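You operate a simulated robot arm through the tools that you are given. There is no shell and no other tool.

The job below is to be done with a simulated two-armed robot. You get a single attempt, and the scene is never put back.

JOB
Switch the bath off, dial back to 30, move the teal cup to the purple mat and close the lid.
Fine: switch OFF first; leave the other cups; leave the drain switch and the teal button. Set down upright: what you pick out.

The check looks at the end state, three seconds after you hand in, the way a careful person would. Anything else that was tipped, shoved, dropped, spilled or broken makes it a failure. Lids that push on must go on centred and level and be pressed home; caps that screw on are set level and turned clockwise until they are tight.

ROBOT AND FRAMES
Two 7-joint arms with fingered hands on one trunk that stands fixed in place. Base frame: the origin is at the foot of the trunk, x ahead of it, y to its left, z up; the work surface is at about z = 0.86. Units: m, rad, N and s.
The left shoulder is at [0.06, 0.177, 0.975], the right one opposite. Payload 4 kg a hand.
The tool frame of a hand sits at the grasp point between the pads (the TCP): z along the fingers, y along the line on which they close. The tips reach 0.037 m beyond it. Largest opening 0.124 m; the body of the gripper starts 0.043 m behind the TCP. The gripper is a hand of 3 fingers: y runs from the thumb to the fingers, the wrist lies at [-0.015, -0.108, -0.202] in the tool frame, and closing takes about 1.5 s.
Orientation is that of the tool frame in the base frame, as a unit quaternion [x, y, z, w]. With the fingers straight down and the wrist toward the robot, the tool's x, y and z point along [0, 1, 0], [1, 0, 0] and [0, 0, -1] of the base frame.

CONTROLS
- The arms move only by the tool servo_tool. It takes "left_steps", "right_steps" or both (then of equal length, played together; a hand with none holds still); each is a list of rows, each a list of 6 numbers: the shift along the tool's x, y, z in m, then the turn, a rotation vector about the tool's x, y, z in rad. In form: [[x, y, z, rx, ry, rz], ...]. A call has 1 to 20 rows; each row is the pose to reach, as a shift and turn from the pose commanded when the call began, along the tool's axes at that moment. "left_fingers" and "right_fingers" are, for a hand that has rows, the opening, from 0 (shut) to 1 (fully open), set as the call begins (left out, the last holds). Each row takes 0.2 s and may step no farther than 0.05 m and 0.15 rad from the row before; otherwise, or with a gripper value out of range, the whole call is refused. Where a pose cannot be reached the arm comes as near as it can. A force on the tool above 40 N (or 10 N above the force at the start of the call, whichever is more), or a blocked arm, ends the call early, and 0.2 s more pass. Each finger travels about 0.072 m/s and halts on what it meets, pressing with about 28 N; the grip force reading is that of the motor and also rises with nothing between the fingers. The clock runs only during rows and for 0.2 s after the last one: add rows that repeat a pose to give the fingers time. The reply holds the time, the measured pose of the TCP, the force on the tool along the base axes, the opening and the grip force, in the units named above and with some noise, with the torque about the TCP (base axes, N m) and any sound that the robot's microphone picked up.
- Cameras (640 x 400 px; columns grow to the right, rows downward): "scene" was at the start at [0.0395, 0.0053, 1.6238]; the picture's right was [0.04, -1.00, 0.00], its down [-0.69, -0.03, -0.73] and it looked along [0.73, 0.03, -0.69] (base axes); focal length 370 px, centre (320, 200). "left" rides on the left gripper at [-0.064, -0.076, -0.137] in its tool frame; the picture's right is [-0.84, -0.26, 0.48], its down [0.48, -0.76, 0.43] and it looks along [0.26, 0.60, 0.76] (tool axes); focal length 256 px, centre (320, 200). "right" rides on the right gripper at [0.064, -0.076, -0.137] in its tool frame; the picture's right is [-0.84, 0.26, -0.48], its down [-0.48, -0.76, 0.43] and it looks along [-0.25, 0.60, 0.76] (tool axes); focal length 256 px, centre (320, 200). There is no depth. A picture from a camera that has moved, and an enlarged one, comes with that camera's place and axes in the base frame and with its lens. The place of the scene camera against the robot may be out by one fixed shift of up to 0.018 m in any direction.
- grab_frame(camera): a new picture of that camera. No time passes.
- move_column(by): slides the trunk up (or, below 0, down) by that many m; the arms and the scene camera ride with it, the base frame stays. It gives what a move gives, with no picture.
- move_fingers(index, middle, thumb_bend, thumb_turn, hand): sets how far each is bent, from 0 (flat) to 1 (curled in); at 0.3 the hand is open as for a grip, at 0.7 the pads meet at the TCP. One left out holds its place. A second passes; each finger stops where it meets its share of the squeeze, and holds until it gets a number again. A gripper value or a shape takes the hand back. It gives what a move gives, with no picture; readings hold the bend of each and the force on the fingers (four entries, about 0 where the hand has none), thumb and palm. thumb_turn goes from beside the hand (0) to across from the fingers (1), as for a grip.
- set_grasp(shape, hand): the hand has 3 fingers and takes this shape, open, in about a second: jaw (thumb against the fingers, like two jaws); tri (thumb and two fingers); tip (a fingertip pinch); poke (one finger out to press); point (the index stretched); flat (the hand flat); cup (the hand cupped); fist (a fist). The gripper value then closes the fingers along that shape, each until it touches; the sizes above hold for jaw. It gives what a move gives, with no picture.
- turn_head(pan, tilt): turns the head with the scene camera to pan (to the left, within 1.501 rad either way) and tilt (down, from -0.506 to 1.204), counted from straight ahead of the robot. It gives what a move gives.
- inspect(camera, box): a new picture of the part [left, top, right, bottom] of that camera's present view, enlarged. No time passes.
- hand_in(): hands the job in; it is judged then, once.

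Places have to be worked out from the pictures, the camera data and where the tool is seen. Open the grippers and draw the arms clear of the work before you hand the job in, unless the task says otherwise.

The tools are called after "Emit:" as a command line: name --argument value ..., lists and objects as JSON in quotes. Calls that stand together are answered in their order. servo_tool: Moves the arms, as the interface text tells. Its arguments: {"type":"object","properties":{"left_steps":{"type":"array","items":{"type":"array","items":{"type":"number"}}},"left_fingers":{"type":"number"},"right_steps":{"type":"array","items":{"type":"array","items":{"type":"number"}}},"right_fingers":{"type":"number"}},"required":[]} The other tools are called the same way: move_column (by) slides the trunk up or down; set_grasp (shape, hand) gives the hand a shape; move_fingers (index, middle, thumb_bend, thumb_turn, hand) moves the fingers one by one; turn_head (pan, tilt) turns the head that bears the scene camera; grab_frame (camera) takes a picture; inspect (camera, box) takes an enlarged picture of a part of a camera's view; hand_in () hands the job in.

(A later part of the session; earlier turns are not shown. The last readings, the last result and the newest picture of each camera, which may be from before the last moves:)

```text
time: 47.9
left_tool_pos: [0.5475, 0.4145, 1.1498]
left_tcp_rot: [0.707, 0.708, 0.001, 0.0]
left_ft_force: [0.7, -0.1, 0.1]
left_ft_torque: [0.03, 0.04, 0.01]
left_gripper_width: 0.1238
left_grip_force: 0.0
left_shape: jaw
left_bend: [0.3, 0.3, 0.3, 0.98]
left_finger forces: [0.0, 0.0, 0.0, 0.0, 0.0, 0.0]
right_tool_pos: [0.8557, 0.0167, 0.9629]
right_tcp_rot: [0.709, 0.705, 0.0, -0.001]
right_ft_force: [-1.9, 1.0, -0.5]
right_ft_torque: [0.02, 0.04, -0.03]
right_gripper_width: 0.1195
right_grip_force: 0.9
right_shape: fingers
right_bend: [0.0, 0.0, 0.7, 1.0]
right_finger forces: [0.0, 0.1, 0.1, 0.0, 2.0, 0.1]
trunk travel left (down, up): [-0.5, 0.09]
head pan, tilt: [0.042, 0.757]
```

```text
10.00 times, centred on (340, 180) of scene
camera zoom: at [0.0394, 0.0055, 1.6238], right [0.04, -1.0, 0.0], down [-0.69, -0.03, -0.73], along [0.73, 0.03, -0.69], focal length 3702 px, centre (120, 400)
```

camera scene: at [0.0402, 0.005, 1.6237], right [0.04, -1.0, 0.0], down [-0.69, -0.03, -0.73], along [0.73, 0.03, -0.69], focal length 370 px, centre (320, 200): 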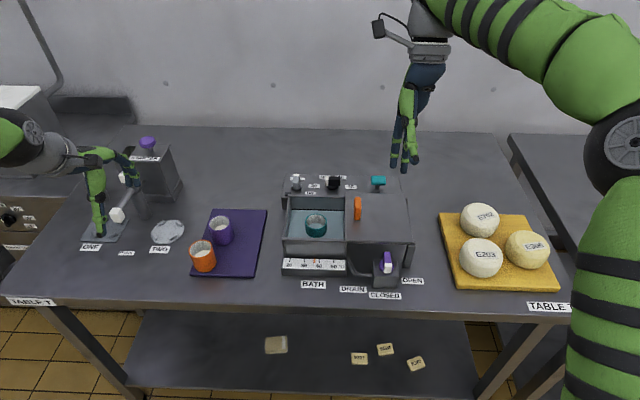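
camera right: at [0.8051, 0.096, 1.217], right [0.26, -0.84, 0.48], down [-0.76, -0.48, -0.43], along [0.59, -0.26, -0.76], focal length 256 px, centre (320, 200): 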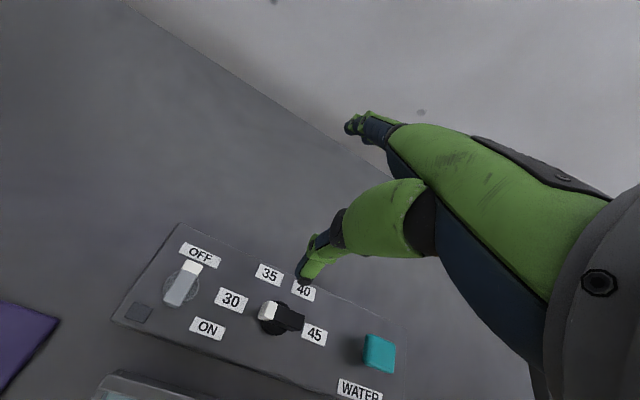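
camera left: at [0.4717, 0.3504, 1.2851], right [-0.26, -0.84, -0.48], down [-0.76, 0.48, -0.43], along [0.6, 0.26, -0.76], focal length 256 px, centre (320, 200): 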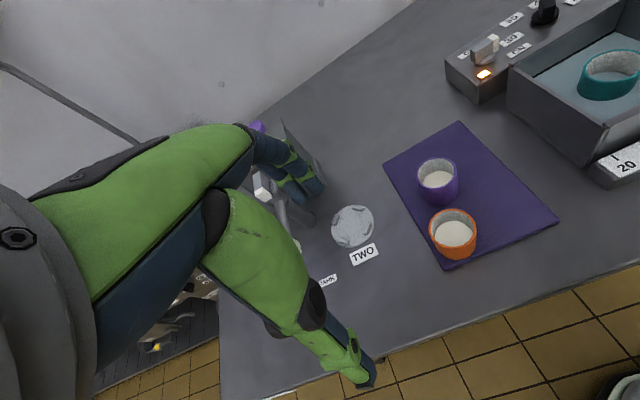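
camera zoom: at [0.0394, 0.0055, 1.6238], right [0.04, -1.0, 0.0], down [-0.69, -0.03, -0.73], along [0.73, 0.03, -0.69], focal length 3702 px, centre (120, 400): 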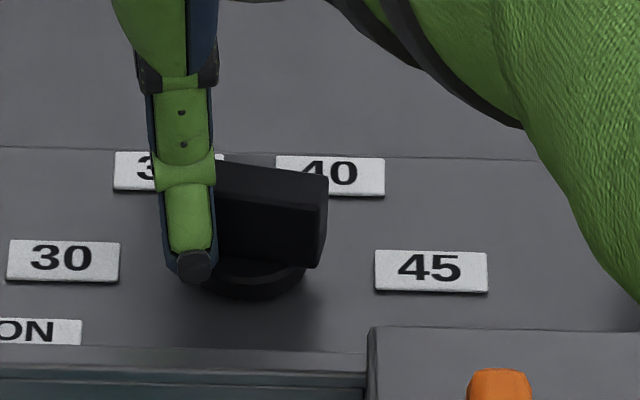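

The dial slipped round a few degrees, to roughly 82–84°. I back off and take a clear look.

Emit:
servo_tool --right_steps '[[0, -0.012, 0, 0, 0, 0], [0, -0.025, 0, 0, 0, 0], [-0.01, -0.03, -0.04, 0, 0, 0], [-0.03, -0.03, -0.08, 0, 0, 0], [-0.05, -0.03, -0.1, 0, 0, 0], [-0.07, -0.02, -0.11, 0, 0, 0], [-0.07, -0.02, -0.11, 0, 0, 0]]'

Emit:
grab_frame --camera "right"

Emit:
inspect --camera "right" --box '[190, 180, 320, 280]'

Emit:
inspect --camera "scene" --box '[310, 160, 370, 200]'

```text
time: 49.5
left_tool_pos: [0.5484, 0.4147, 1.1493]
left_tcp_rot: [0.707, 0.707, 0.0, 0.001]
left_ft_force: [0.2, -0.9, 0.4]
left_ft_torque: [0.0, 0.0, -0.03]
left_gripper_width: 0.1237
left_grip_force: 0.1
left_shape: jaw
left_bend: [0.3, 0.3, 0.3, 0.98]
left_finger forces: [0.0, 0.1, 0.0, 0.0, 0.0, 0.0]
right_tool_pos: [0.836, -0.0537, 1.0751]
right_tcp_rot: [0.709, 0.705, -0.001, -0.001]
right_ft_force: [0.1, -0.7, 0.9]
right_ft_torque: [-0.02, -0.02, -0.03]
right_gripper_width: 0.1184
right_grip_force: 0.0
right_shape: fingers
right_bend: [0.0, 0.0, 0.7, 1.0]
right_finger forces: [0.1, 0.0, 0.0, 0.1, 0.0, 0.0]
trunk travel left (down, up): [-0.5, 0.09]
head pan, tilt: [0.042, 0.757]
```

```text
taken
camera right: at [0.7611, 0.0101, 1.2118], right [0.25, -0.84, 0.48], down [-0.76, -0.48, -0.43], along [0.59, -0.26, -0.76], focal length 256 px, centre (320, 200)
```

right: 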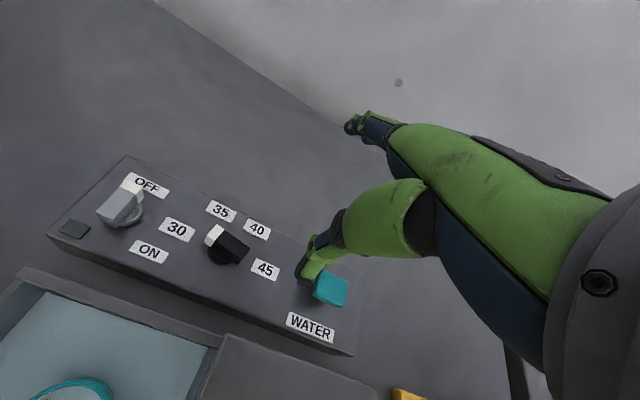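

```text
4.00 times, centred on (255, 230) of right
camera zoom: at [0.7611, 0.0101, 1.2118], right [0.25, -0.84, 0.48], down [-0.76, -0.48, -0.43], along [0.59, -0.26, -0.76], focal length 1024 px, centre (580, 80)
```

zoom: 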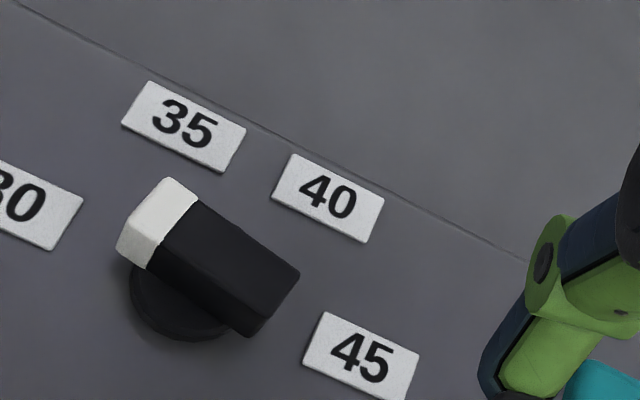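

```text
10.00 times, centred on (340, 180) of scene
camera zoom: at [0.0394, 0.0056, 1.6238], right [0.04, -1.0, 0.0], down [-0.69, -0.03, -0.73], along [0.73, 0.03, -0.69], focal length 3702 px, centre (120, 400)
```

zoom: 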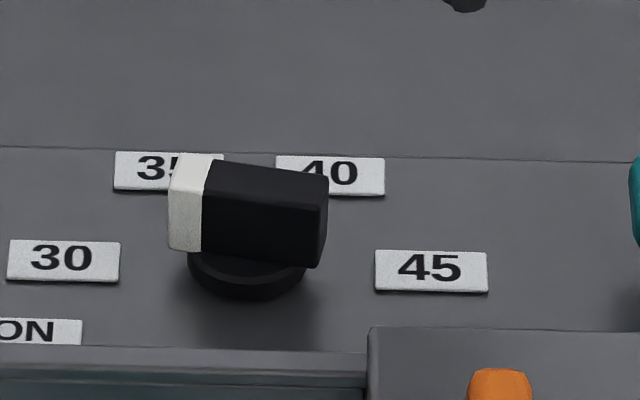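

The pointer now reads ≈81° in both cameras, while label 30 is at ≈85–86°, so I overshot slightly the other way. I'll raise the trunk a little for more reach margin, and use the poke shape (fingers from the far side) to pull the white end back a few degrees.

Emit:
move_column --by 0.06

Emit:
set_grasp --hand "right" --shape "poke"

```text
time: 50.5
left_tool_pos: [0.5486, 0.4146, 1.2086]
left_tcp_rot: [0.707, 0.707, 0.0, 0.0]
left_ft_force: [0.0, 0.3, -0.8]
left_ft_torque: [-0.03, -0.01, 0.01]
left_gripper_width: 0.1238
left_grip_force: 0.1
left_shape: jaw
left_bend: [0.3, 0.3, 0.3, 0.98]
left_finger forces: [0.1, 0.0, 0.1, 0.1, 0.0, 0.0]
right_tool_pos: [0.8354, -0.0539, 1.1337]
right_tcp_rot: [0.709, 0.705, -0.001, -0.003]
right_ft_force: [-0.1, 0.4, -1.0]
right_ft_torque: [0.01, -0.01, -0.02]
right_gripper_width: 0.1183
right_grip_force: 0.0
right_shape: fingers
right_bend: [0.0, 0.0, 0.7, 1.0]
right_finger forces: [0.0, 0.0, 0.0, 0.0, 0.0, 0.0]
trunk travel left (down, up): [-0.56, 0.03]
head pan, tilt: [0.042, 0.757]
```

```text
time: 51.4
left_tool_pos: [0.5478, 0.4143, 1.2085]
left_tcp_rot: [0.707, 0.707, 0.0, 0.0]
left_ft_force: [-0.7, -0.4, 0.4]
left_ft_torque: [0.01, -0.01, -0.02]
left_gripper_width: 0.1236
left_grip_force: 0.1
left_shape: jaw
left_bend: [0.3, 0.3, 0.3, 0.98]
left_finger forces: [0.0, 0.0, 0.0, 0.1, 0.0, 0.1]
right_tool_pos: [0.8358, -0.0528, 1.1343]
right_tcp_rot: [0.71, 0.704, -0.001, -0.002]
right_ft_force: [-0.7, 0.6, 0.0]
right_ft_torque: [0.0, 0.0, 0.01]
right_gripper_width: 0.0
right_grip_force: 0.0
right_shape: poke
right_bend: [0.7, 0.7, 0.0, 1.0]
right_finger forces: [0.0, 0.0, 0.0, 0.0, 0.0, 0.0]
trunk travel left (down, up): [-0.56, 0.03]
head pan, tilt: [0.042, 0.757]
```

Now I move over the far side of the dial, tips still about 2.5 cm above the bar top.

Emit:
servo_tool --right_steps '[[0.024, 0.01, 0.028, 0, 0, 0.003], [0.048, 0.02, 0.056, 0, 0, 0.006], [0.0713, 0.03, 0.084, 0, 0, 0.006], [0.0713, 0.05, 0.11, 0, 0, 0.006], [0.0713, 0.05, 0.122, 0, 0, 0.006], [0.0713, 0.05, 0.122, 0, 0, 0.006]]'

Emit:
inspect --camera "right" --box '[180, 140, 400, 340]'

Emit:
inspect --camera "scene" --box '[280, 150, 400, 260]'

```text
time: 52.8
left_tool_pos: [0.5479, 0.414, 1.2097]
left_tcp_rot: [0.708, 0.707, 0.0, 0.0]
left_ft_force: [-0.2, -0.4, -0.3]
left_ft_torque: [-0.02, -0.01, 0.02]
left_gripper_width: 0.1234
left_grip_force: 0.1
left_shape: jaw
left_bend: [0.3, 0.3, 0.3, 0.98]
left_finger forces: [0.1, 0.1, 0.1, 0.0, 0.0, 0.0]
right_tool_pos: [0.8856, 0.0171, 1.0129]
right_tcp_rot: [0.712, 0.702, -0.001, -0.002]
right_ft_force: [-0.3, 0.8, -0.2]
right_ft_torque: [0.0, 0.02, -0.03]
right_gripper_width: 0.0
right_grip_force: 0.1
right_shape: poke
right_bend: [0.7, 0.7, 0.0, 1.0]
right_finger forces: [0.1, 0.0, 0.0, 0.0, 0.0, 0.1]
trunk travel left (down, up): [-0.56, 0.03]
head pan, tilt: [0.042, 0.757]
```

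```text
2.00 times, centred on (290, 240) of right
camera zoom: at [0.811, 0.0811, 1.1503], right [0.25, -0.84, 0.48], down [-0.77, -0.47, -0.43], along [0.59, -0.26, -0.76], focal length 512 px, centre (380, 120)
```

zoom: 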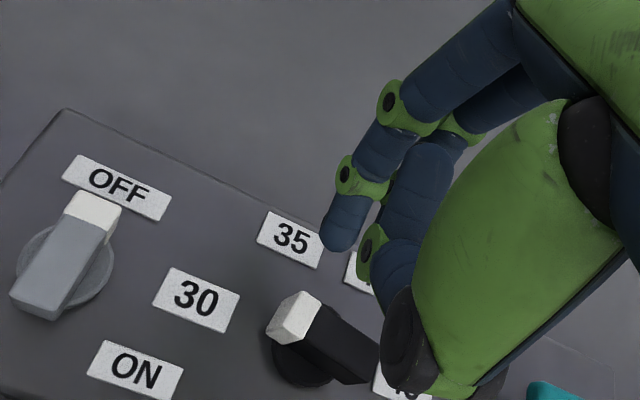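

```text
3.64 times, centred on (340, 205) of scene
camera zoom: at [0.0398, 0.0051, 1.6837], right [0.04, -1.0, 0.0], down [-0.69, -0.03, -0.73], along [0.73, 0.03, -0.69], focal length 1346 px, centre (247, 182)
```

zoom: 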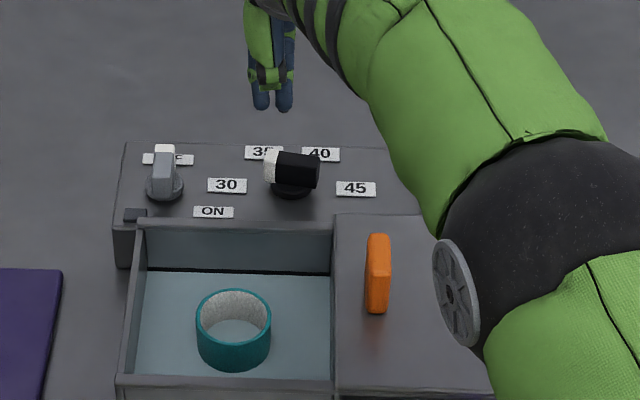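

Fingers are behind the pointer end with about 1 cm to spare. I lower them.

Emit:
servo_tool --right_steps '[[0, 0, 0.02, 0, 0, 0], [0, 0, 0.04, 0, 0, 0], [0, 0, 0.05, 0, 0, 0], [0, 0, 0.05, 0, 0, 0]]'

Emit:
servo_tool --right_steps '[[0, -0.004, 0, 0, 0, 0], [0, -0.008, 0, 0, 0, 0], [0, -0.008, 0, 0, 0, 0]]'

Emit:
inspect --camera "right" --box '[180, 140, 400, 340]'

Emit:
inspect --camera "scene" --box '[300, 165, 370, 215]'

```text
time: 53.8
left_tool_pos: [0.5479, 0.4137, 1.2085]
left_tcp_rot: [0.708, 0.707, 0.0, 0.0]
left_ft_force: [0.9, -0.2, 0.1]
left_ft_torque: [-0.02, -0.01, -0.02]
left_gripper_width: 0.1236
left_grip_force: 0.1
left_shape: jaw
left_bend: [0.3, 0.3, 0.3, 0.98]
left_finger forces: [0.0, 0.0, 0.1, 0.0, 0.0, 0.1]
right_tool_pos: [0.8859, 0.017, 0.9616]
right_tcp_rot: [0.712, 0.702, 0.0, -0.002]
right_ft_force: [0.2, -0.9, -0.7]
right_ft_torque: [0.02, 0.01, 0.03]
right_gripper_width: 0.0
right_grip_force: 0.2
right_shape: poke
right_bend: [0.7, 0.7, 0.0, 1.0]
right_finger forces: [0.0, 0.0, 0.0, 0.0, 0.1, 0.0]
trunk travel left (down, up): [-0.56, 0.03]
head pan, tilt: [0.042, 0.757]
```

```text
time: 54.6
left_tool_pos: [0.548, 0.4147, 1.2084]
left_tcp_rot: [0.707, 0.707, 0.0, 0.0]
left_ft_force: [-1.0, 0.6, 0.4]
left_ft_torque: [-0.01, -0.03, -0.01]
left_gripper_width: 0.1239
left_grip_force: 0.0
left_shape: jaw
left_bend: [0.3, 0.3, 0.3, 0.98]
left_finger forces: [0.0, 0.0, 0.0, 0.0, 0.0, 0.1]
right_tool_pos: [0.8776, 0.0184, 0.9619]
right_tcp_rot: [0.711, 0.703, 0.001, -0.001]
right_ft_force: [1.7, -0.9, 0.3]
right_ft_torque: [0.01, -0.05, 0.05]
right_gripper_width: 0.0
right_grip_force: 0.1
right_shape: poke
right_bend: [0.7, 0.7, 0.0, 1.0]
right_finger forces: [0.1, 1.7, 0.1, 0.1, 0.0, 0.0]
trunk travel left (down, up): [-0.56, 0.03]
head pan, tilt: [0.042, 0.757]
```

```text
2.00 times, centred on (290, 240) of right
camera zoom: at [0.8029, 0.0827, 1.0993], right [0.25, -0.84, 0.48], down [-0.77, -0.47, -0.43], along [0.59, -0.26, -0.76], focal length 512 px, centre (380, 120)
```

zoom: 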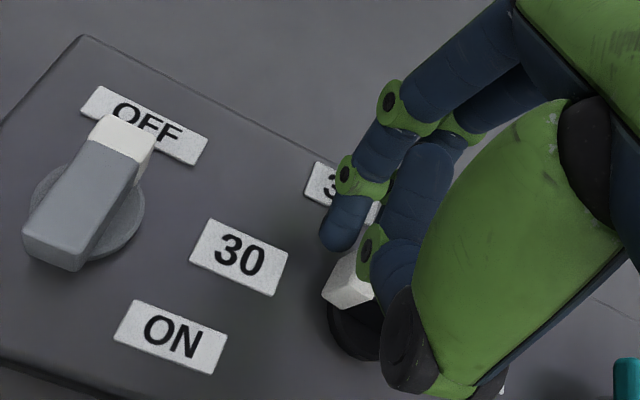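

```text
8.00 times, centred on (335, 190) of scene
camera zoom: at [0.0397, 0.0053, 1.6838], right [0.04, -1.0, 0.0], down [-0.69, -0.03, -0.73], along [0.73, 0.03, -0.69], focal length 2962 px, centre (200, 280)
```

zoom: 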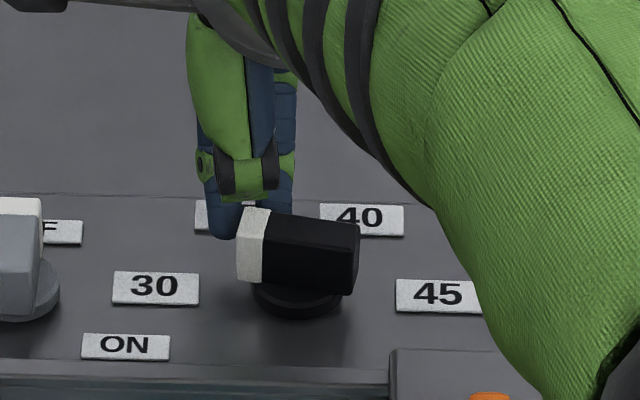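

Contact already (1.7 N on the middle finger). I continue in 1 mm steps, watching for the slip.

Emit:
servo_tool --right_steps '[[0, -0.001, 0, 0, 0, 0]]'

Emit:
inspect --camera "scene" --box '[310, 170, 360, 210]'

Emit:
servo_tool --right_steps '[[0, -0.001, 0, 0, 0, 0]]'

Emit:
inspect --camera "scene" --box '[310, 170, 360, 210]'

```text
time: 55.0
left_tool_pos: [0.5495, 0.4135, 1.2081]
left_tcp_rot: [0.707, 0.707, 0.0, -0.001]
left_ft_force: [0.5, -0.6, -0.2]
left_ft_torque: [-0.01, -0.03, 0.03]
left_gripper_width: 0.1236
left_grip_force: 0.0
left_shape: jaw
left_bend: [0.3, 0.3, 0.3, 0.98]
left_finger forces: [0.0, 0.0, 0.1, 0.0, 0.0, 0.1]
right_tool_pos: [0.876, 0.02, 0.9615]
right_tcp_rot: [0.711, 0.703, 0.0, -0.001]
right_ft_force: [2.9, 1.0, 0.9]
right_ft_torque: [-0.01, -0.06, -0.03]
right_gripper_width: 0.0
right_grip_force: 0.1
right_shape: poke
right_bend: [0.7, 0.7, 0.0, 1.0]
right_finger forces: [0.0, 2.6, 0.1, 0.1, 0.0, 0.1]
trunk travel left (down, up): [-0.56, 0.03]
head pan, tilt: [0.042, 0.757]
```

```text
10.00 times, centred on (335, 190) of scene
camera zoom: at [0.0399, 0.0054, 1.6838], right [0.04, -1.0, 0.0], down [-0.69, -0.03, -0.73], along [0.73, 0.03, -0.69], focal length 3702 px, centre (170, 300)
```

zoom: 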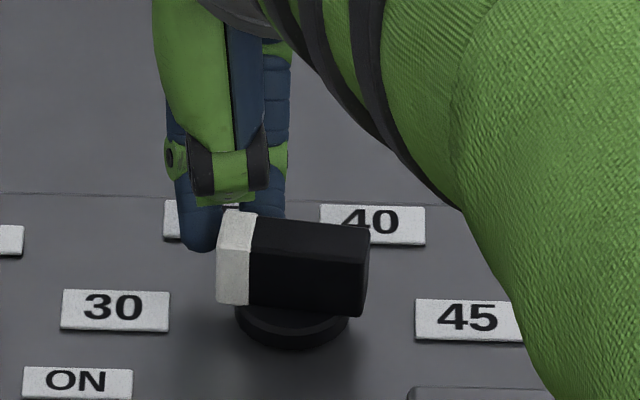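

```text
time: 55.4
left_tool_pos: [0.5473, 0.4147, 1.2089]
left_tcp_rot: [0.707, 0.707, 0.0, 0.0]
left_ft_force: [0.0, -0.6, -0.6]
left_ft_torque: [0.04, 0.01, 0.02]
left_gripper_width: 0.1239
left_grip_force: 0.2
left_shape: jaw
left_bend: [0.3, 0.3, 0.3, 0.98]
left_finger forces: [0.0, 0.0, 0.0, 0.0, 0.1, 0.0]
right_tool_pos: [0.8753, 0.0189, 0.9623]
right_tcp_rot: [0.711, 0.703, -0.001, -0.002]
right_ft_force: [2.5, 0.8, -0.5]
right_ft_torque: [0.02, -0.07, 0.02]
right_gripper_width: 0.0
right_grip_force: 0.0
right_shape: poke
right_bend: [0.7, 0.7, 0.0, 1.0]
right_finger forces: [0.1, 1.6, 0.0, 0.0, 0.0, 0.0]
trunk travel left (down, up): [-0.56, 0.03]
head pan, tilt: [0.042, 0.757]
```

```text
10.00 times, centred on (335, 190) of scene
camera zoom: at [0.0397, 0.0055, 1.6838], right [0.04, -1.0, 0.0], down [-0.69, -0.03, -0.73], along [0.73, 0.03, -0.69], focal length 3702 px, centre (170, 300)
```

zoom: 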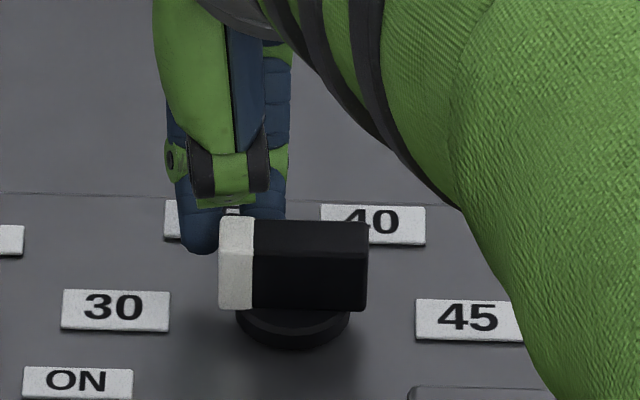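

The dial is now at about 88°, parallel enough and well on label 30 (between the 85–86° of the label and the 90° line). I retract: away in +x a bit, then up and back.

Emit:
servo_tool --right_steps '[[0, 0.006, 0, 0, 0, 0], [0, 0.01, 0, 0, 0, 0], [0, 0.01, -0.04, 0, 0, 0], [0, 0.0, -0.08, 0, 0, 0], [-0.03, -0.03, -0.11, 0, 0, 0], [-0.06, -0.06, -0.13, 0, 0, 0], [-0.06, -0.06, -0.13, 0, 0, 0]]'

Emit:
grab_frame --camera "right"

Emit:
inspect --camera "right" --box '[150, 180, 310, 290]'

Emit:
inspect --camera "scene" --box '[280, 160, 400, 240]'

```text
refused: row 5 steps farther than a row can; nothing moved
```

```text
taken
camera right: at [0.8012, 0.0827, 1.0991], right [0.25, -0.84, 0.48], down [-0.77, -0.47, -0.43], along [0.59, -0.26, -0.76], focal length 256 px, centre (320, 200)
```

right: 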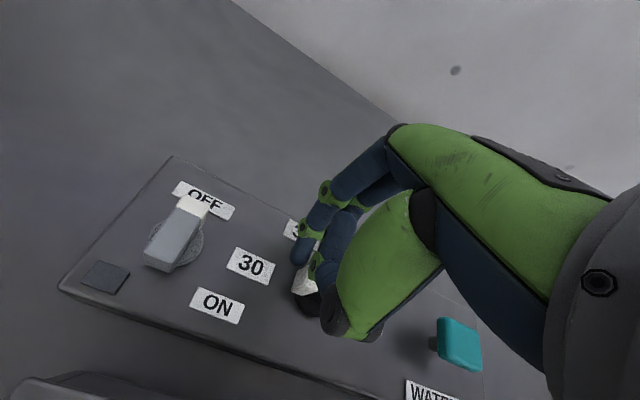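

```text
3.64 times, centred on (230, 235) of right
camera zoom: at [0.8012, 0.0827, 1.0991], right [0.25, -0.84, 0.48], down [-0.77, -0.47, -0.43], along [0.59, -0.26, -0.76], focal length 931 px, centre (647, 73)
```

zoom: 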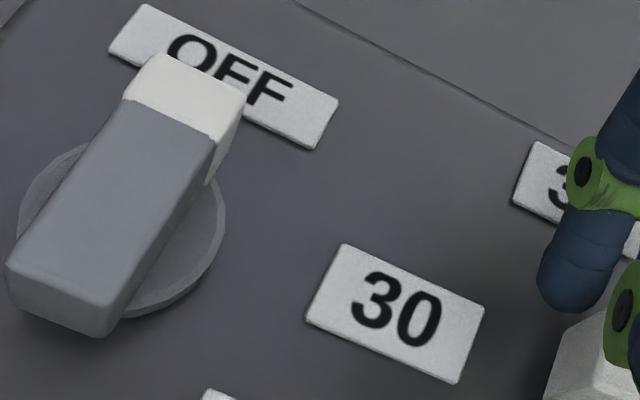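

```text
5.00 times, centred on (340, 200) of scene
camera zoom: at [0.0397, 0.0055, 1.6838], right [0.04, -1.0, 0.0], down [-0.69, -0.03, -0.73], along [0.73, 0.03, -0.69], focal length 1851 px, centre (220, 200)
```

zoom: 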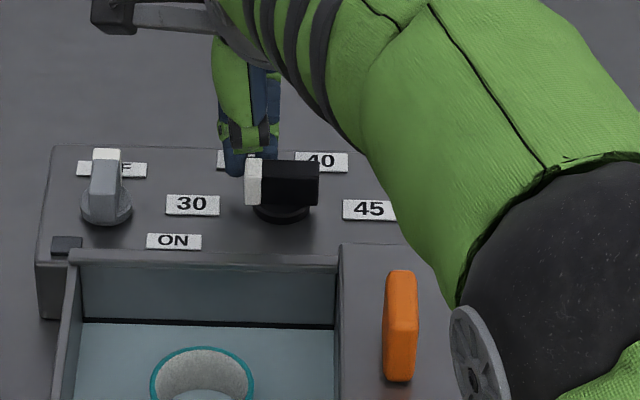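

The retreat was refused for one row being too long; I repeat it with shorter rows.

Emit:
servo_tool --right_steps '[[0, 0.006, 0, 0, 0, 0], [0, 0.01, 0, 0, 0, 0], [0, 0.01, -0.04, 0, 0, 0], [0, 0.0, -0.08, 0, 0, 0], [-0.02, -0.025, -0.1, 0, 0, 0], [-0.04, -0.05, -0.12, 0, 0, 0], [-0.06, -0.06, -0.13, 0, 0, 0], [-0.06, -0.06, -0.13, 0, 0, 0]]'

Emit:
grab_frame --camera "right"

Emit:
inspect --camera "scene" --box '[300, 165, 370, 215]'

```text
time: 57.2
left_tool_pos: [0.5497, 0.4158, 1.2079]
left_tcp_rot: [0.707, 0.707, 0.001, 0.0]
left_ft_force: [0.2, 0.8, -0.1]
left_ft_torque: [0.05, 0.0, 0.02]
left_gripper_width: 0.1237
left_grip_force: 0.1
left_shape: jaw
left_bend: [0.3, 0.3, 0.3, 0.98]
left_finger forces: [0.1, 0.1, 0.1, 0.0, 0.1, 0.0]
right_tool_pos: [0.8125, -0.0404, 1.0924]
right_tcp_rot: [0.711, 0.704, 0.0, -0.002]
right_ft_force: [0.0, -0.1, 0.3]
right_ft_torque: [-0.01, 0.03, -0.01]
right_gripper_width: 0.0
right_grip_force: 0.0
right_shape: poke
right_bend: [0.7, 0.7, 0.0, 1.0]
right_finger forces: [0.0, 0.0, 0.1, 0.0, 0.0, 0.0]
trunk travel left (down, up): [-0.56, 0.03]
head pan, tilt: [0.042, 0.757]
```

```text
taken
camera right: at [0.7382, 0.0232, 1.2305], right [0.25, -0.84, 0.48], down [-0.77, -0.47, -0.43], along [0.59, -0.26, -0.76], focal length 256 px, centre (320, 200)
```

right: 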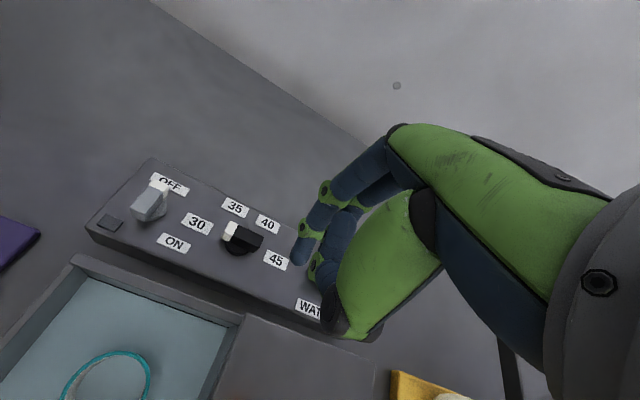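

```text
8.00 times, centred on (335, 190) of scene
camera zoom: at [0.0398, 0.0058, 1.6837], right [0.04, -1.0, 0.0], down [-0.69, -0.03, -0.73], along [0.73, 0.03, -0.69], focal length 2962 px, centre (200, 280)
```

zoom: 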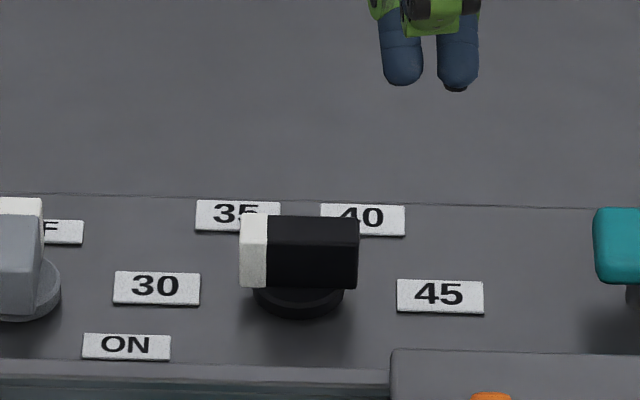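

Dial ≈88°, at 30. Next the cup: earlier views triangulate the cup rim centre to ≈(0.702,0.040,0.935), outer diameter ≈0.056, while the bath rim is at z≈0.953 with an opening about x 0.635–0.77, y −0.03–0.107. I move the right arm away to the right and look at the mat with the left camera.

Emit:
servo_tool --right_steps '[[-0.03, -0.03, -0.01, 0, 0, 0], [-0.06, -0.06, -0.02, 0, 0, 0], [-0.09, -0.09, -0.03, 0, 0, 0], [-0.12, -0.12, -0.04, 0, 0, 0], [-0.15, -0.15, -0.05, 0, 0, 0], [-0.18, -0.18, -0.06, 0, 0, 0], [-0.2, -0.2, -0.06, 0, 0, 0]]'

Emit:
grab_frame --camera "scene"

Emit:
inspect --camera "left" --box '[360, 60, 640, 290]'

```text
time: 58.8
left_tool_pos: [0.5481, 0.4142, 1.2088]
left_tcp_rot: [0.707, 0.707, -0.001, 0.0]
left_ft_force: [-1.3, -0.9, 0.3]
left_ft_torque: [0.03, -0.01, 0.0]
left_gripper_width: 0.1238
left_grip_force: 0.2
left_shape: jaw
left_bend: [0.3, 0.3, 0.3, 0.98]
left_finger forces: [0.0, 0.0, 0.0, 0.0, 0.0, 0.1]
right_tool_pos: [0.6128, -0.24, 1.1525]
right_tcp_rot: [0.71, 0.704, -0.001, -0.001]
right_ft_force: [0.4, 0.3, 0.0]
right_ft_torque: [-0.04, 0.01, 0.01]
right_gripper_width: 0.0
right_grip_force: 0.1
right_shape: poke
right_bend: [0.7, 0.7, 0.0, 1.0]
right_finger forces: [0.0, 0.0, 0.1, 0.0, 0.0, 0.0]
trunk travel left (down, up): [-0.56, 0.03]
head pan, tilt: [0.042, 0.757]
```

```text
taken
camera scene: at [0.0392, 0.0048, 1.6838], right [0.04, -1.0, 0.0], down [-0.69, -0.03, -0.73], along [0.73, 0.03, -0.69], focal length 370 px, centre (320, 200)
```

scene: 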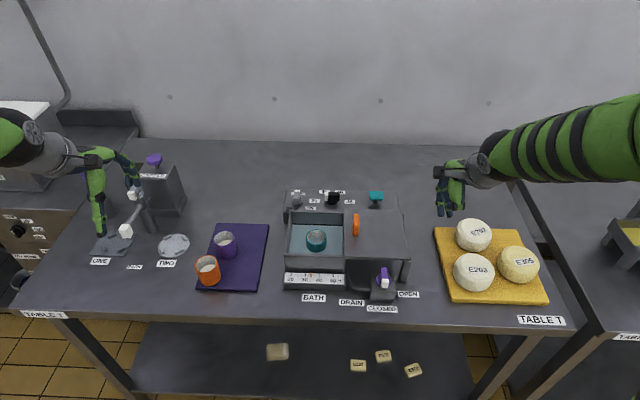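

```text
1.74 times, centred on (500, 175) of left
camera zoom: at [0.4714, 0.3501, 1.3453], right [-0.26, -0.84, -0.48], down [-0.76, 0.48, -0.43], along [0.6, 0.26, -0.76], focal length 445 px, centre (7, 244)
```

zoom: 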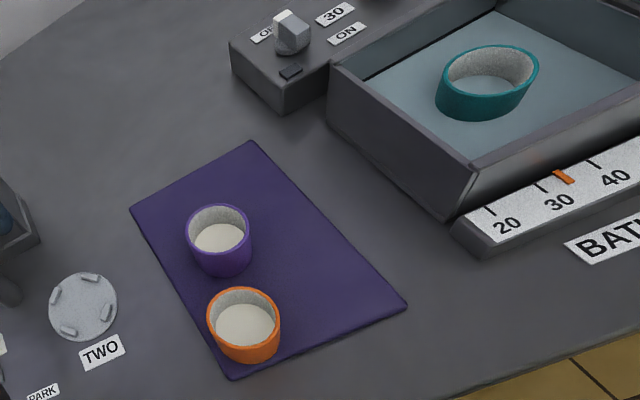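

The mat spans about x 0.573–0.802, y 0.185–0.344, purple cup at ≈(0.684,0.286), orange at ≈(0.604,0.307); free spot ≈(0.760,0.222). The left hand goes to hover above the teal cup, yawed −45° so the fingers fit diagonally inside the bath.

Emit:
servo_tool --left_steps '[[-0.0374, 0.0154, 0.008, 0, 0, 0.0785], [-0.0748, 0.0308, 0.016, 0, 0, 0.157], [-0.1122, 0.0462, 0.025, 0, 0, 0.2355], [-0.1496, 0.0616, 0.035, 0, 0, 0.314], [-0.187, 0.077, 0.045, 0, 0, 0.3925], [-0.2244, 0.0924, 0.055, 0, 0, 0.471], [-0.2618, 0.1078, 0.065, 0, 0, 0.5495], [-0.2992, 0.1232, 0.08, 0, 0, 0.628], [-0.3366, 0.1386, 0.1, 0, 0, 0.7065], [-0.374, 0.154, 0.12, 0, 0, 0.785], [-0.374, 0.154, 0.12, 0, 0, 0.785]]' --left_fingers 0.8

Emit:
grab_frame --camera "left"

Emit:
grab_frame --camera "scene"

Emit:
grab_frame --camera "right"

```text
time: 61.2
left_tool_pos: [0.6999, 0.0424, 1.0867]
left_tcp_rot: [0.924, 0.382, 0.0, 0.0]
left_ft_force: [-0.5, -0.4, -0.5]
left_ft_torque: [0.0, 0.02, -0.03]
left_gripper_width: 0.0995
left_grip_force: 0.0
left_shape: jaw
left_bend: [0.32, 0.35, 0.0, 0.98]
left_finger forces: [0.0, 0.0, 0.0, 0.0, 0.1, 0.1]
right_tool_pos: [0.6117, -0.2383, 1.1538]
right_tcp_rot: [0.711, 0.703, 0.0, -0.002]
right_ft_force: [0.0, 1.0, 0.7]
right_ft_torque: [0.0, 0.01, -0.03]
right_gripper_width: 0.0
right_grip_force: 0.0
right_shape: poke
right_bend: [0.7, 0.7, 0.0, 1.0]
right_finger forces: [0.0, 0.0, 0.0, 0.0, 0.1, 0.1]
trunk travel left (down, up): [-0.56, 0.03]
head pan, tilt: [0.042, 0.757]
```

```text
taken
camera left: at [0.6003, 0.05, 1.2231], right [-0.77, -0.41, -0.48], down [-0.2, 0.88, -0.44], along [0.6, -0.24, -0.76], focal length 256 px, centre (320, 200)
```

left: 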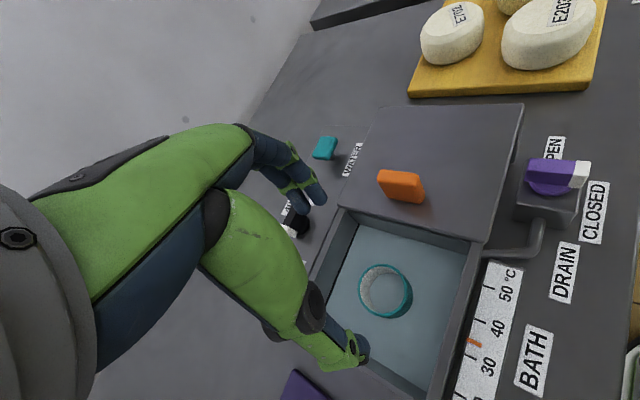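

```text
taken
camera scene: at [0.039, 0.0056, 1.6838], right [0.04, -1.0, 0.0], down [-0.69, -0.03, -0.73], along [0.73, 0.03, -0.69], focal length 370 px, centre (320, 200)
```

scene: 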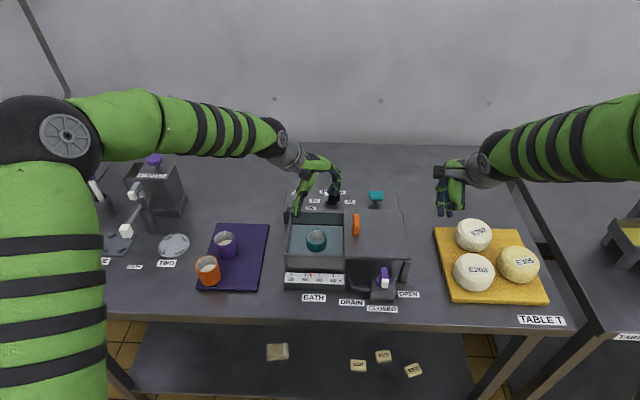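

```text
taken
camera right: at [0.5373, -0.175, 1.2908], right [0.25, -0.84, 0.48], down [-0.77, -0.47, -0.43], along [0.59, -0.26, -0.76], focal length 256 px, centre (320, 200)
```

right: 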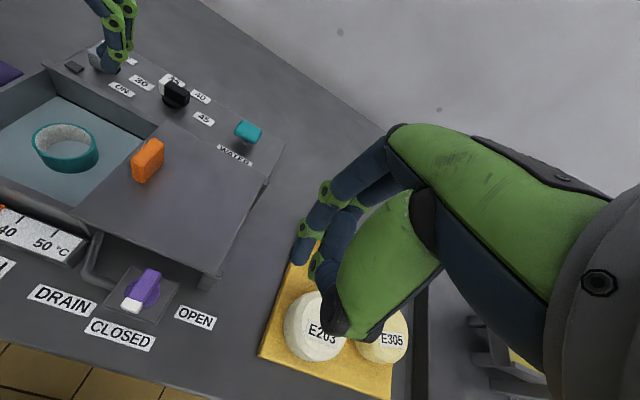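

The hand is diagonal above the cup. I enlarge the left view to refine the cup's centre and look at the fingers.

Emit:
inspect --camera "left" --box '[290, 200, 490, 400]'

Emit:
inspect --camera "scene" --box '[270, 140, 370, 300]'

```text
2.00 times, centred on (390, 300) of left
camera zoom: at [0.6003, 0.05, 1.2231], right [-0.77, -0.41, -0.48], down [-0.2, 0.88, -0.44], along [0.6, -0.24, -0.76], focal length 512 px, centre (180, 0)
```

zoom: 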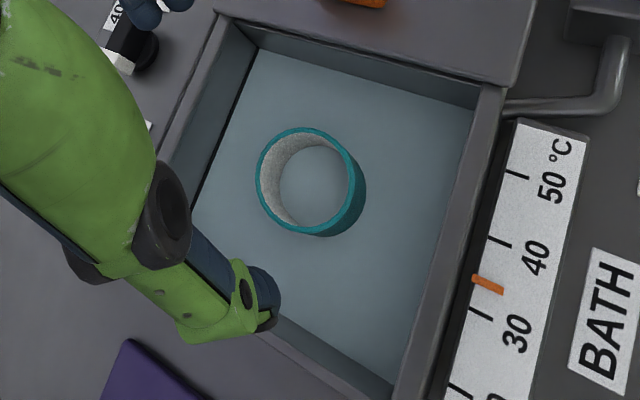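

```text
2.50 times, centred on (320, 220) of scene
camera zoom: at [0.039, 0.0056, 1.6838], right [0.04, -1.0, 0.0], down [-0.69, -0.03, -0.73], along [0.73, 0.03, -0.69], focal length 926 px, centre (320, 150)
```

zoom: 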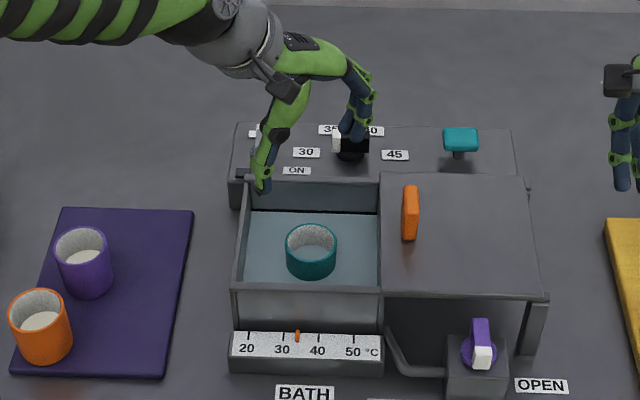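

Cup centre ≈(0.698,0.041). I narrow the opening to about 0.085 and descend until the tips are just above the blue surface, then check.

Emit:
servo_tool --left_steps '[[-0.0018, 0.0004, 0.0, 0, 0, 0], [-0.0018, 0.0004, 0.0, 0, 0, 0], [-0.0018, 0.0004, 0.03, 0, 0, 0], [-0.0018, 0.0004, 0.06, 0, 0, 0], [-0.0018, 0.0004, 0.09, 0, 0, 0], [-0.0018, 0.0004, 0.115, 0, 0, 0], [-0.0018, 0.0004, 0.135, 0, 0, 0], [-0.0018, 0.0004, 0.135, 0, 0, 0]]' --left_fingers 0.68

Emit:
grab_frame --camera "left"

Emit:
inspect --camera "scene" --box '[270, 180, 370, 300]'

Emit:
inspect --camera "right" --box '[0, 50, 200, 200]'

```text
time: 63.0
left_tool_pos: [0.7014, 0.0374, 0.952]
left_tcp_rot: [0.924, 0.382, 0.0, 0.001]
left_ft_force: [0.0, 0.2, 0.1]
left_ft_torque: [0.0, 0.0, 0.0]
left_gripper_width: 0.0847
left_grip_force: 0.1
left_shape: jaw
left_bend: [0.35, 0.39, 0.51, 0.99]
left_finger forces: [0.0, 0.1, 0.0, 0.0, 0.1, 0.1]
right_tool_pos: [0.6127, -0.2403, 1.1526]
right_tcp_rot: [0.711, 0.703, -0.001, -0.002]
right_ft_force: [0.1, -0.2, -0.2]
right_ft_torque: [0.02, -0.01, 0.0]
right_gripper_width: 0.0002
right_grip_force: 0.1
right_shape: poke
right_bend: [0.7, 0.7, 0.0, 1.0]
right_finger forces: [0.0, 0.1, 0.0, 0.1, 0.0, 0.0]
trunk travel left (down, up): [-0.56, 0.03]
head pan, tilt: [0.042, 0.757]
```

```text
taken
camera left: at [0.6013, 0.0461, 1.0891], right [-0.77, -0.41, -0.48], down [-0.2, 0.88, -0.43], along [0.6, -0.24, -0.76], focal length 256 px, centre (320, 200)
```

left: 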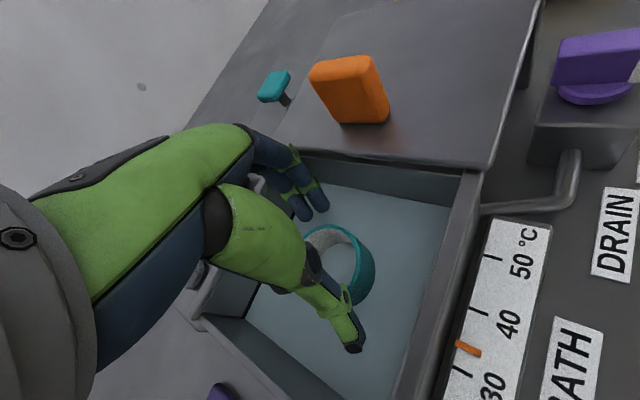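

```text
3.33 times, centred on (320, 240) of scene
camera zoom: at [0.0394, 0.0052, 1.6838], right [0.04, -1.0, 0.0], down [-0.69, -0.03, -0.73], along [0.73, 0.03, -0.69], focal length 1234 px, centre (320, 67)
```

zoom: 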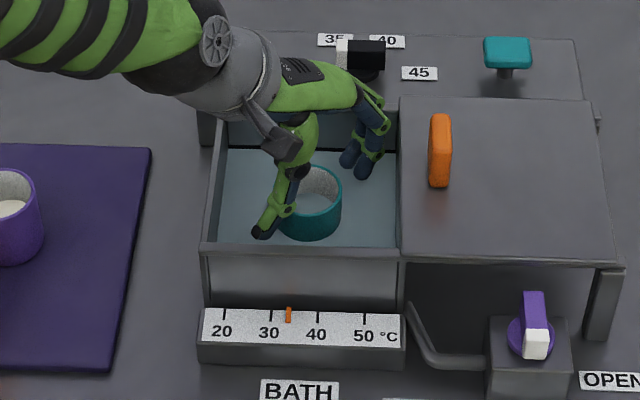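

```text
2.67 times, centred on (100, 125) of right
camera zoom: at [0.5377, -0.1754, 1.2906], right [0.25, -0.84, 0.48], down [-0.77, -0.47, -0.43], along [0.59, -0.26, -0.76], focal length 683 px, centre (907, 400)
```

zoom: 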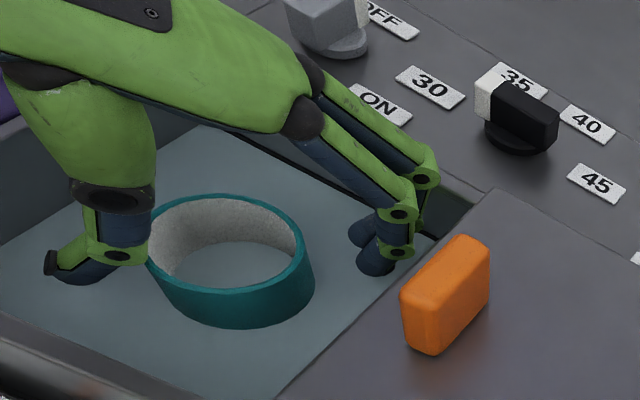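

The blue appears to be water around the cup (no contact at tips ≈0.915). The cup sits a few millimetres nearer the thumb, so I shift 4 mm that way and descend slowly to grip height, watching the force.

Emit:
servo_tool --left_steps '[[-0.0007, -0.004, 0.0, 0, 0, 0], [-0.0007, -0.004, 0.007, 0, 0, 0], [-0.0007, -0.004, 0.013, 0, 0, 0], [-0.0007, -0.004, 0.013, 0, 0, 0]]'

Emit:
servo_tool --left_steps '[[0, 0, 0.005, 0, 0, 0], [0, 0, 0.01, 0, 0, 0], [0, 0, 0.01, 0, 0, 0]]'

Emit:
inspect --camera "right" --box '[0, 50, 200, 200]'

Emit:
inspect --camera "left" --box '[200, 100, 480, 400]'

```text
time: 64.0
left_tool_pos: [0.6982, 0.0403, 0.9402]
left_tcp_rot: [0.923, 0.384, 0.0, -0.001]
left_ft_force: [-0.3, 0.8, 0.2]
left_ft_torque: [0.0, 0.04, 0.0]
left_gripper_width: 0.0848
left_grip_force: 0.1
left_shape: jaw
left_bend: [0.35, 0.39, 0.51, 0.99]
left_finger forces: [0.1, 0.0, 0.1, 0.1, 0.5, 0.1]
right_tool_pos: [0.6121, -0.2391, 1.1535]
right_tcp_rot: [0.711, 0.703, -0.001, -0.002]
right_ft_force: [-0.3, 0.3, 0.1]
right_ft_torque: [0.02, 0.0, 0.01]
right_gripper_width: 0.0
right_grip_force: 0.1
right_shape: poke
right_bend: [0.7, 0.7, 0.0, 1.0]
right_finger forces: [0.0, 0.0, 0.0, 0.0, 0.0, 0.0]
trunk travel left (down, up): [-0.56, 0.03]
head pan, tilt: [0.042, 0.757]
```

```text
time: 64.8
left_tool_pos: [0.6979, 0.0401, 0.9319]
left_tcp_rot: [0.923, 0.384, -0.001, 0.0]
left_ft_force: [-0.1, 0.3, 0.5]
left_ft_torque: [0.01, -0.02, 0.0]
left_gripper_width: 0.0848
left_grip_force: 0.1
left_shape: jaw
left_bend: [0.35, 0.39, 0.51, 0.99]
left_finger forces: [0.0, 0.1, 0.0, 0.0, 0.4, 0.1]
right_tool_pos: [0.613, -0.2389, 1.1531]
right_tcp_rot: [0.712, 0.703, -0.001, -0.002]
right_ft_force: [-0.1, 1.0, -0.1]
right_ft_torque: [0.01, 0.05, -0.01]
right_gripper_width: 0.0
right_grip_force: 0.0
right_shape: poke
right_bend: [0.7, 0.7, 0.0, 1.0]
right_finger forces: [0.0, 0.1, 0.1, 0.1, 0.0, 0.0]
trunk travel left (down, up): [-0.56, 0.03]
head pan, tilt: [0.042, 0.757]
```

```text
2.67 times, centred on (100, 125) of right
camera zoom: at [0.5378, -0.1754, 1.2906], right [0.25, -0.84, 0.48], down [-0.77, -0.47, -0.43], along [0.59, -0.26, -0.76], focal length 683 px, centre (907, 400)
```

zoom: 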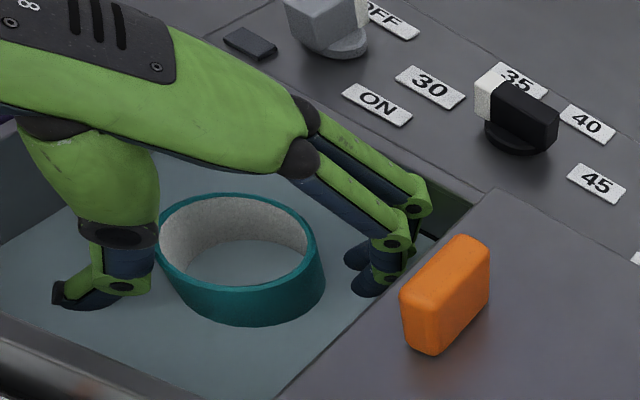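

```text
1.33 times, centred on (340, 250) of left
camera zoom: at [0.5982, 0.0491, 1.0673], right [-0.77, -0.41, -0.48], down [-0.2, 0.88, -0.43], along [0.6, -0.24, -0.76], focal length 341 px, centre (293, 133)
```

zoom: 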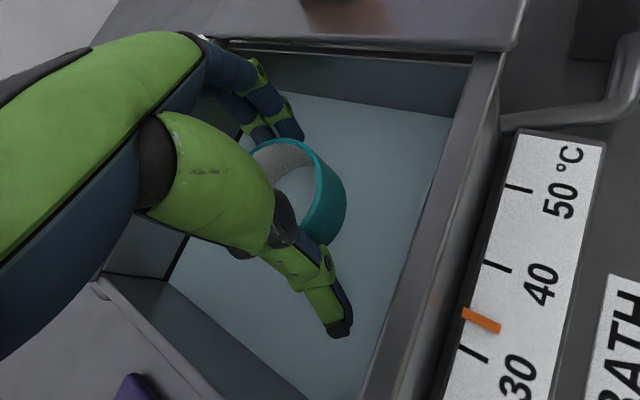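

The thumb's knuckle nudged the cup about a centimetre toward the fingers; it is still level and in the bath. I lower another 12 mm so the knuckles sit on the cup wall rather than at its rim.

Emit:
servo_tool --left_steps '[[0, 0, 0.004, 0, 0, 0], [0, 0, 0.008, 0, 0, 0], [0, 0, 0.012, 0, 0, 0], [0, 0, 0.012, 0, 0, 0]]'

Emit:
inspect --camera "right" --box '[0, 50, 200, 200]'

```text
time: 65.8
left_tool_pos: [0.6994, 0.0413, 0.9186]
left_tcp_rot: [0.923, 0.384, -0.001, 0.0]
left_ft_force: [-1.8, 0.3, 0.9]
left_ft_torque: [0.01, 0.01, 0.01]
left_gripper_width: 0.0852
left_grip_force: 0.0
left_shape: jaw
left_bend: [0.35, 0.39, 0.5, 0.99]
left_finger forces: [0.0, 0.0, 0.0, 0.0, 1.3, 0.1]
right_tool_pos: [0.6121, -0.2393, 1.1535]
right_tcp_rot: [0.712, 0.702, -0.001, -0.002]
right_ft_force: [-0.6, 0.1, 0.1]
right_ft_torque: [-0.01, -0.01, 0.01]
right_gripper_width: 0.0
right_grip_force: 0.1
right_shape: poke
right_bend: [0.7, 0.7, 0.0, 1.0]
right_finger forces: [0.0, 0.0, 0.1, 0.0, 0.1, 0.1]
trunk travel left (down, up): [-0.56, 0.03]
head pan, tilt: [0.042, 0.757]
```

```text
2.67 times, centred on (100, 125) of right
camera zoom: at [0.5377, -0.1754, 1.2906], right [0.25, -0.84, 0.48], down [-0.77, -0.47, -0.43], along [0.59, -0.26, -0.76], focal length 683 px, centre (907, 400)
```

zoom: 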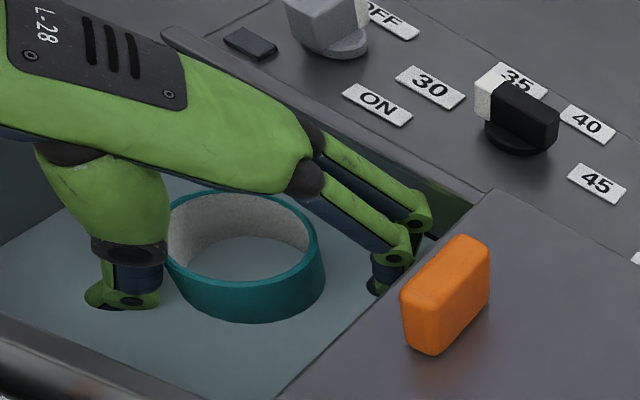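

Tips are under water and the knuckle rests on the wall (1.3 N). I close the hand on the cup and hold still meanwhile.

Emit:
servo_tool --left_steps '[[0, 0, 0, 0, 0, 0], [0, 0, 0, 0, 0, 0], [0, 0, 0, 0, 0, 0], [0, 0, 0, 0, 0, 0], [0, 0, 0, 0, 0, 0], [0, 0, 0, 0, 0, 0], [0, 0, 0, 0, 0, 0], [0, 0, 0, 0, 0, 0]]' --left_fingers 0.3

Emit:
inspect --camera "right" --box '[0, 50, 200, 200]'

Emit:
inspect --camera "left" --box '[200, 100, 480, 400]'

Emit:
inspect --camera "scene" --box '[270, 180, 370, 300]'

```text
time: 67.6
left_tool_pos: [0.6982, 0.0403, 0.9199]
left_tcp_rot: [0.923, 0.384, 0.001, 0.0]
left_ft_force: [-0.6, 0.6, 7.5]
left_ft_torque: [0.01, -0.03, -0.03]
left_gripper_width: 0.054
left_grip_force: 28.1
left_shape: jaw
left_bend: [0.46, 0.47, 0.58, 1.0]
left_finger forces: [17.7, 11.5, 0.0, 0.1, 31.4, 0.0]
right_tool_pos: [0.6118, -0.2388, 1.154]
right_tcp_rot: [0.711, 0.703, -0.001, -0.002]
right_ft_force: [0.0, 0.7, 0.7]
right_ft_torque: [-0.04, 0.02, 0.01]
right_gripper_width: 0.0
right_grip_force: 0.0
right_shape: poke
right_bend: [0.7, 0.7, 0.0, 1.0]
right_finger forces: [0.1, 0.0, 0.0, 0.0, 0.0, 0.0]
trunk travel left (down, up): [-0.56, 0.03]
head pan, tilt: [0.042, 0.757]
```

```text
2.67 times, centred on (100, 125) of right
camera zoom: at [0.5373, -0.1754, 1.2908], right [0.25, -0.84, 0.48], down [-0.77, -0.47, -0.43], along [0.59, -0.26, -0.76], focal length 683 px, centre (907, 400)
```

zoom: 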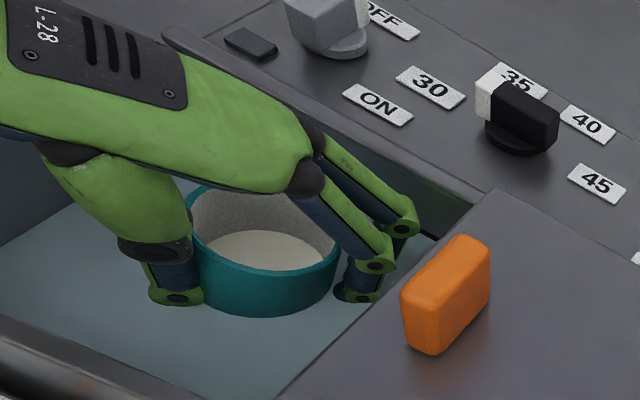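

```text
1.33 times, centred on (340, 250) of left
camera zoom: at [0.598, 0.0492, 1.0554], right [-0.77, -0.41, -0.48], down [-0.2, 0.88, -0.43], along [0.6, -0.24, -0.76], focal length 341 px, centre (293, 133)
```

zoom: 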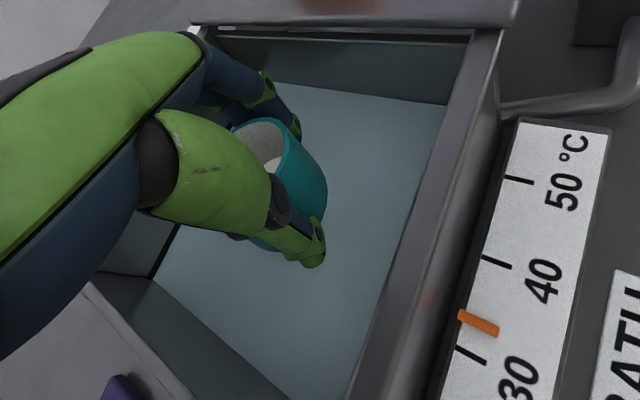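

```text
3.33 times, centred on (320, 240) of scene
camera zoom: at [0.0389, 0.0052, 1.6838], right [0.04, -1.0, 0.0], down [-0.69, -0.03, -0.73], along [0.73, 0.03, -0.69], focal length 1234 px, centre (320, 67)
```

zoom: 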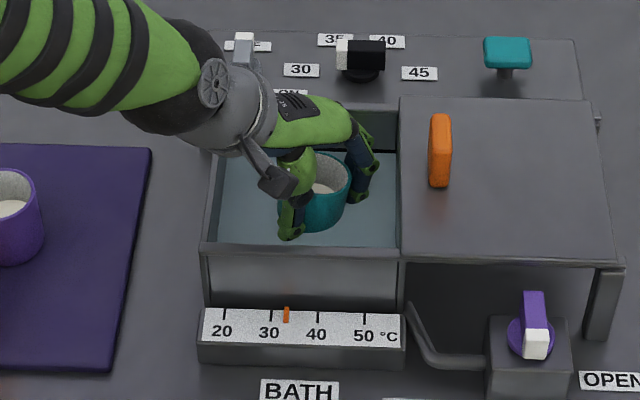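

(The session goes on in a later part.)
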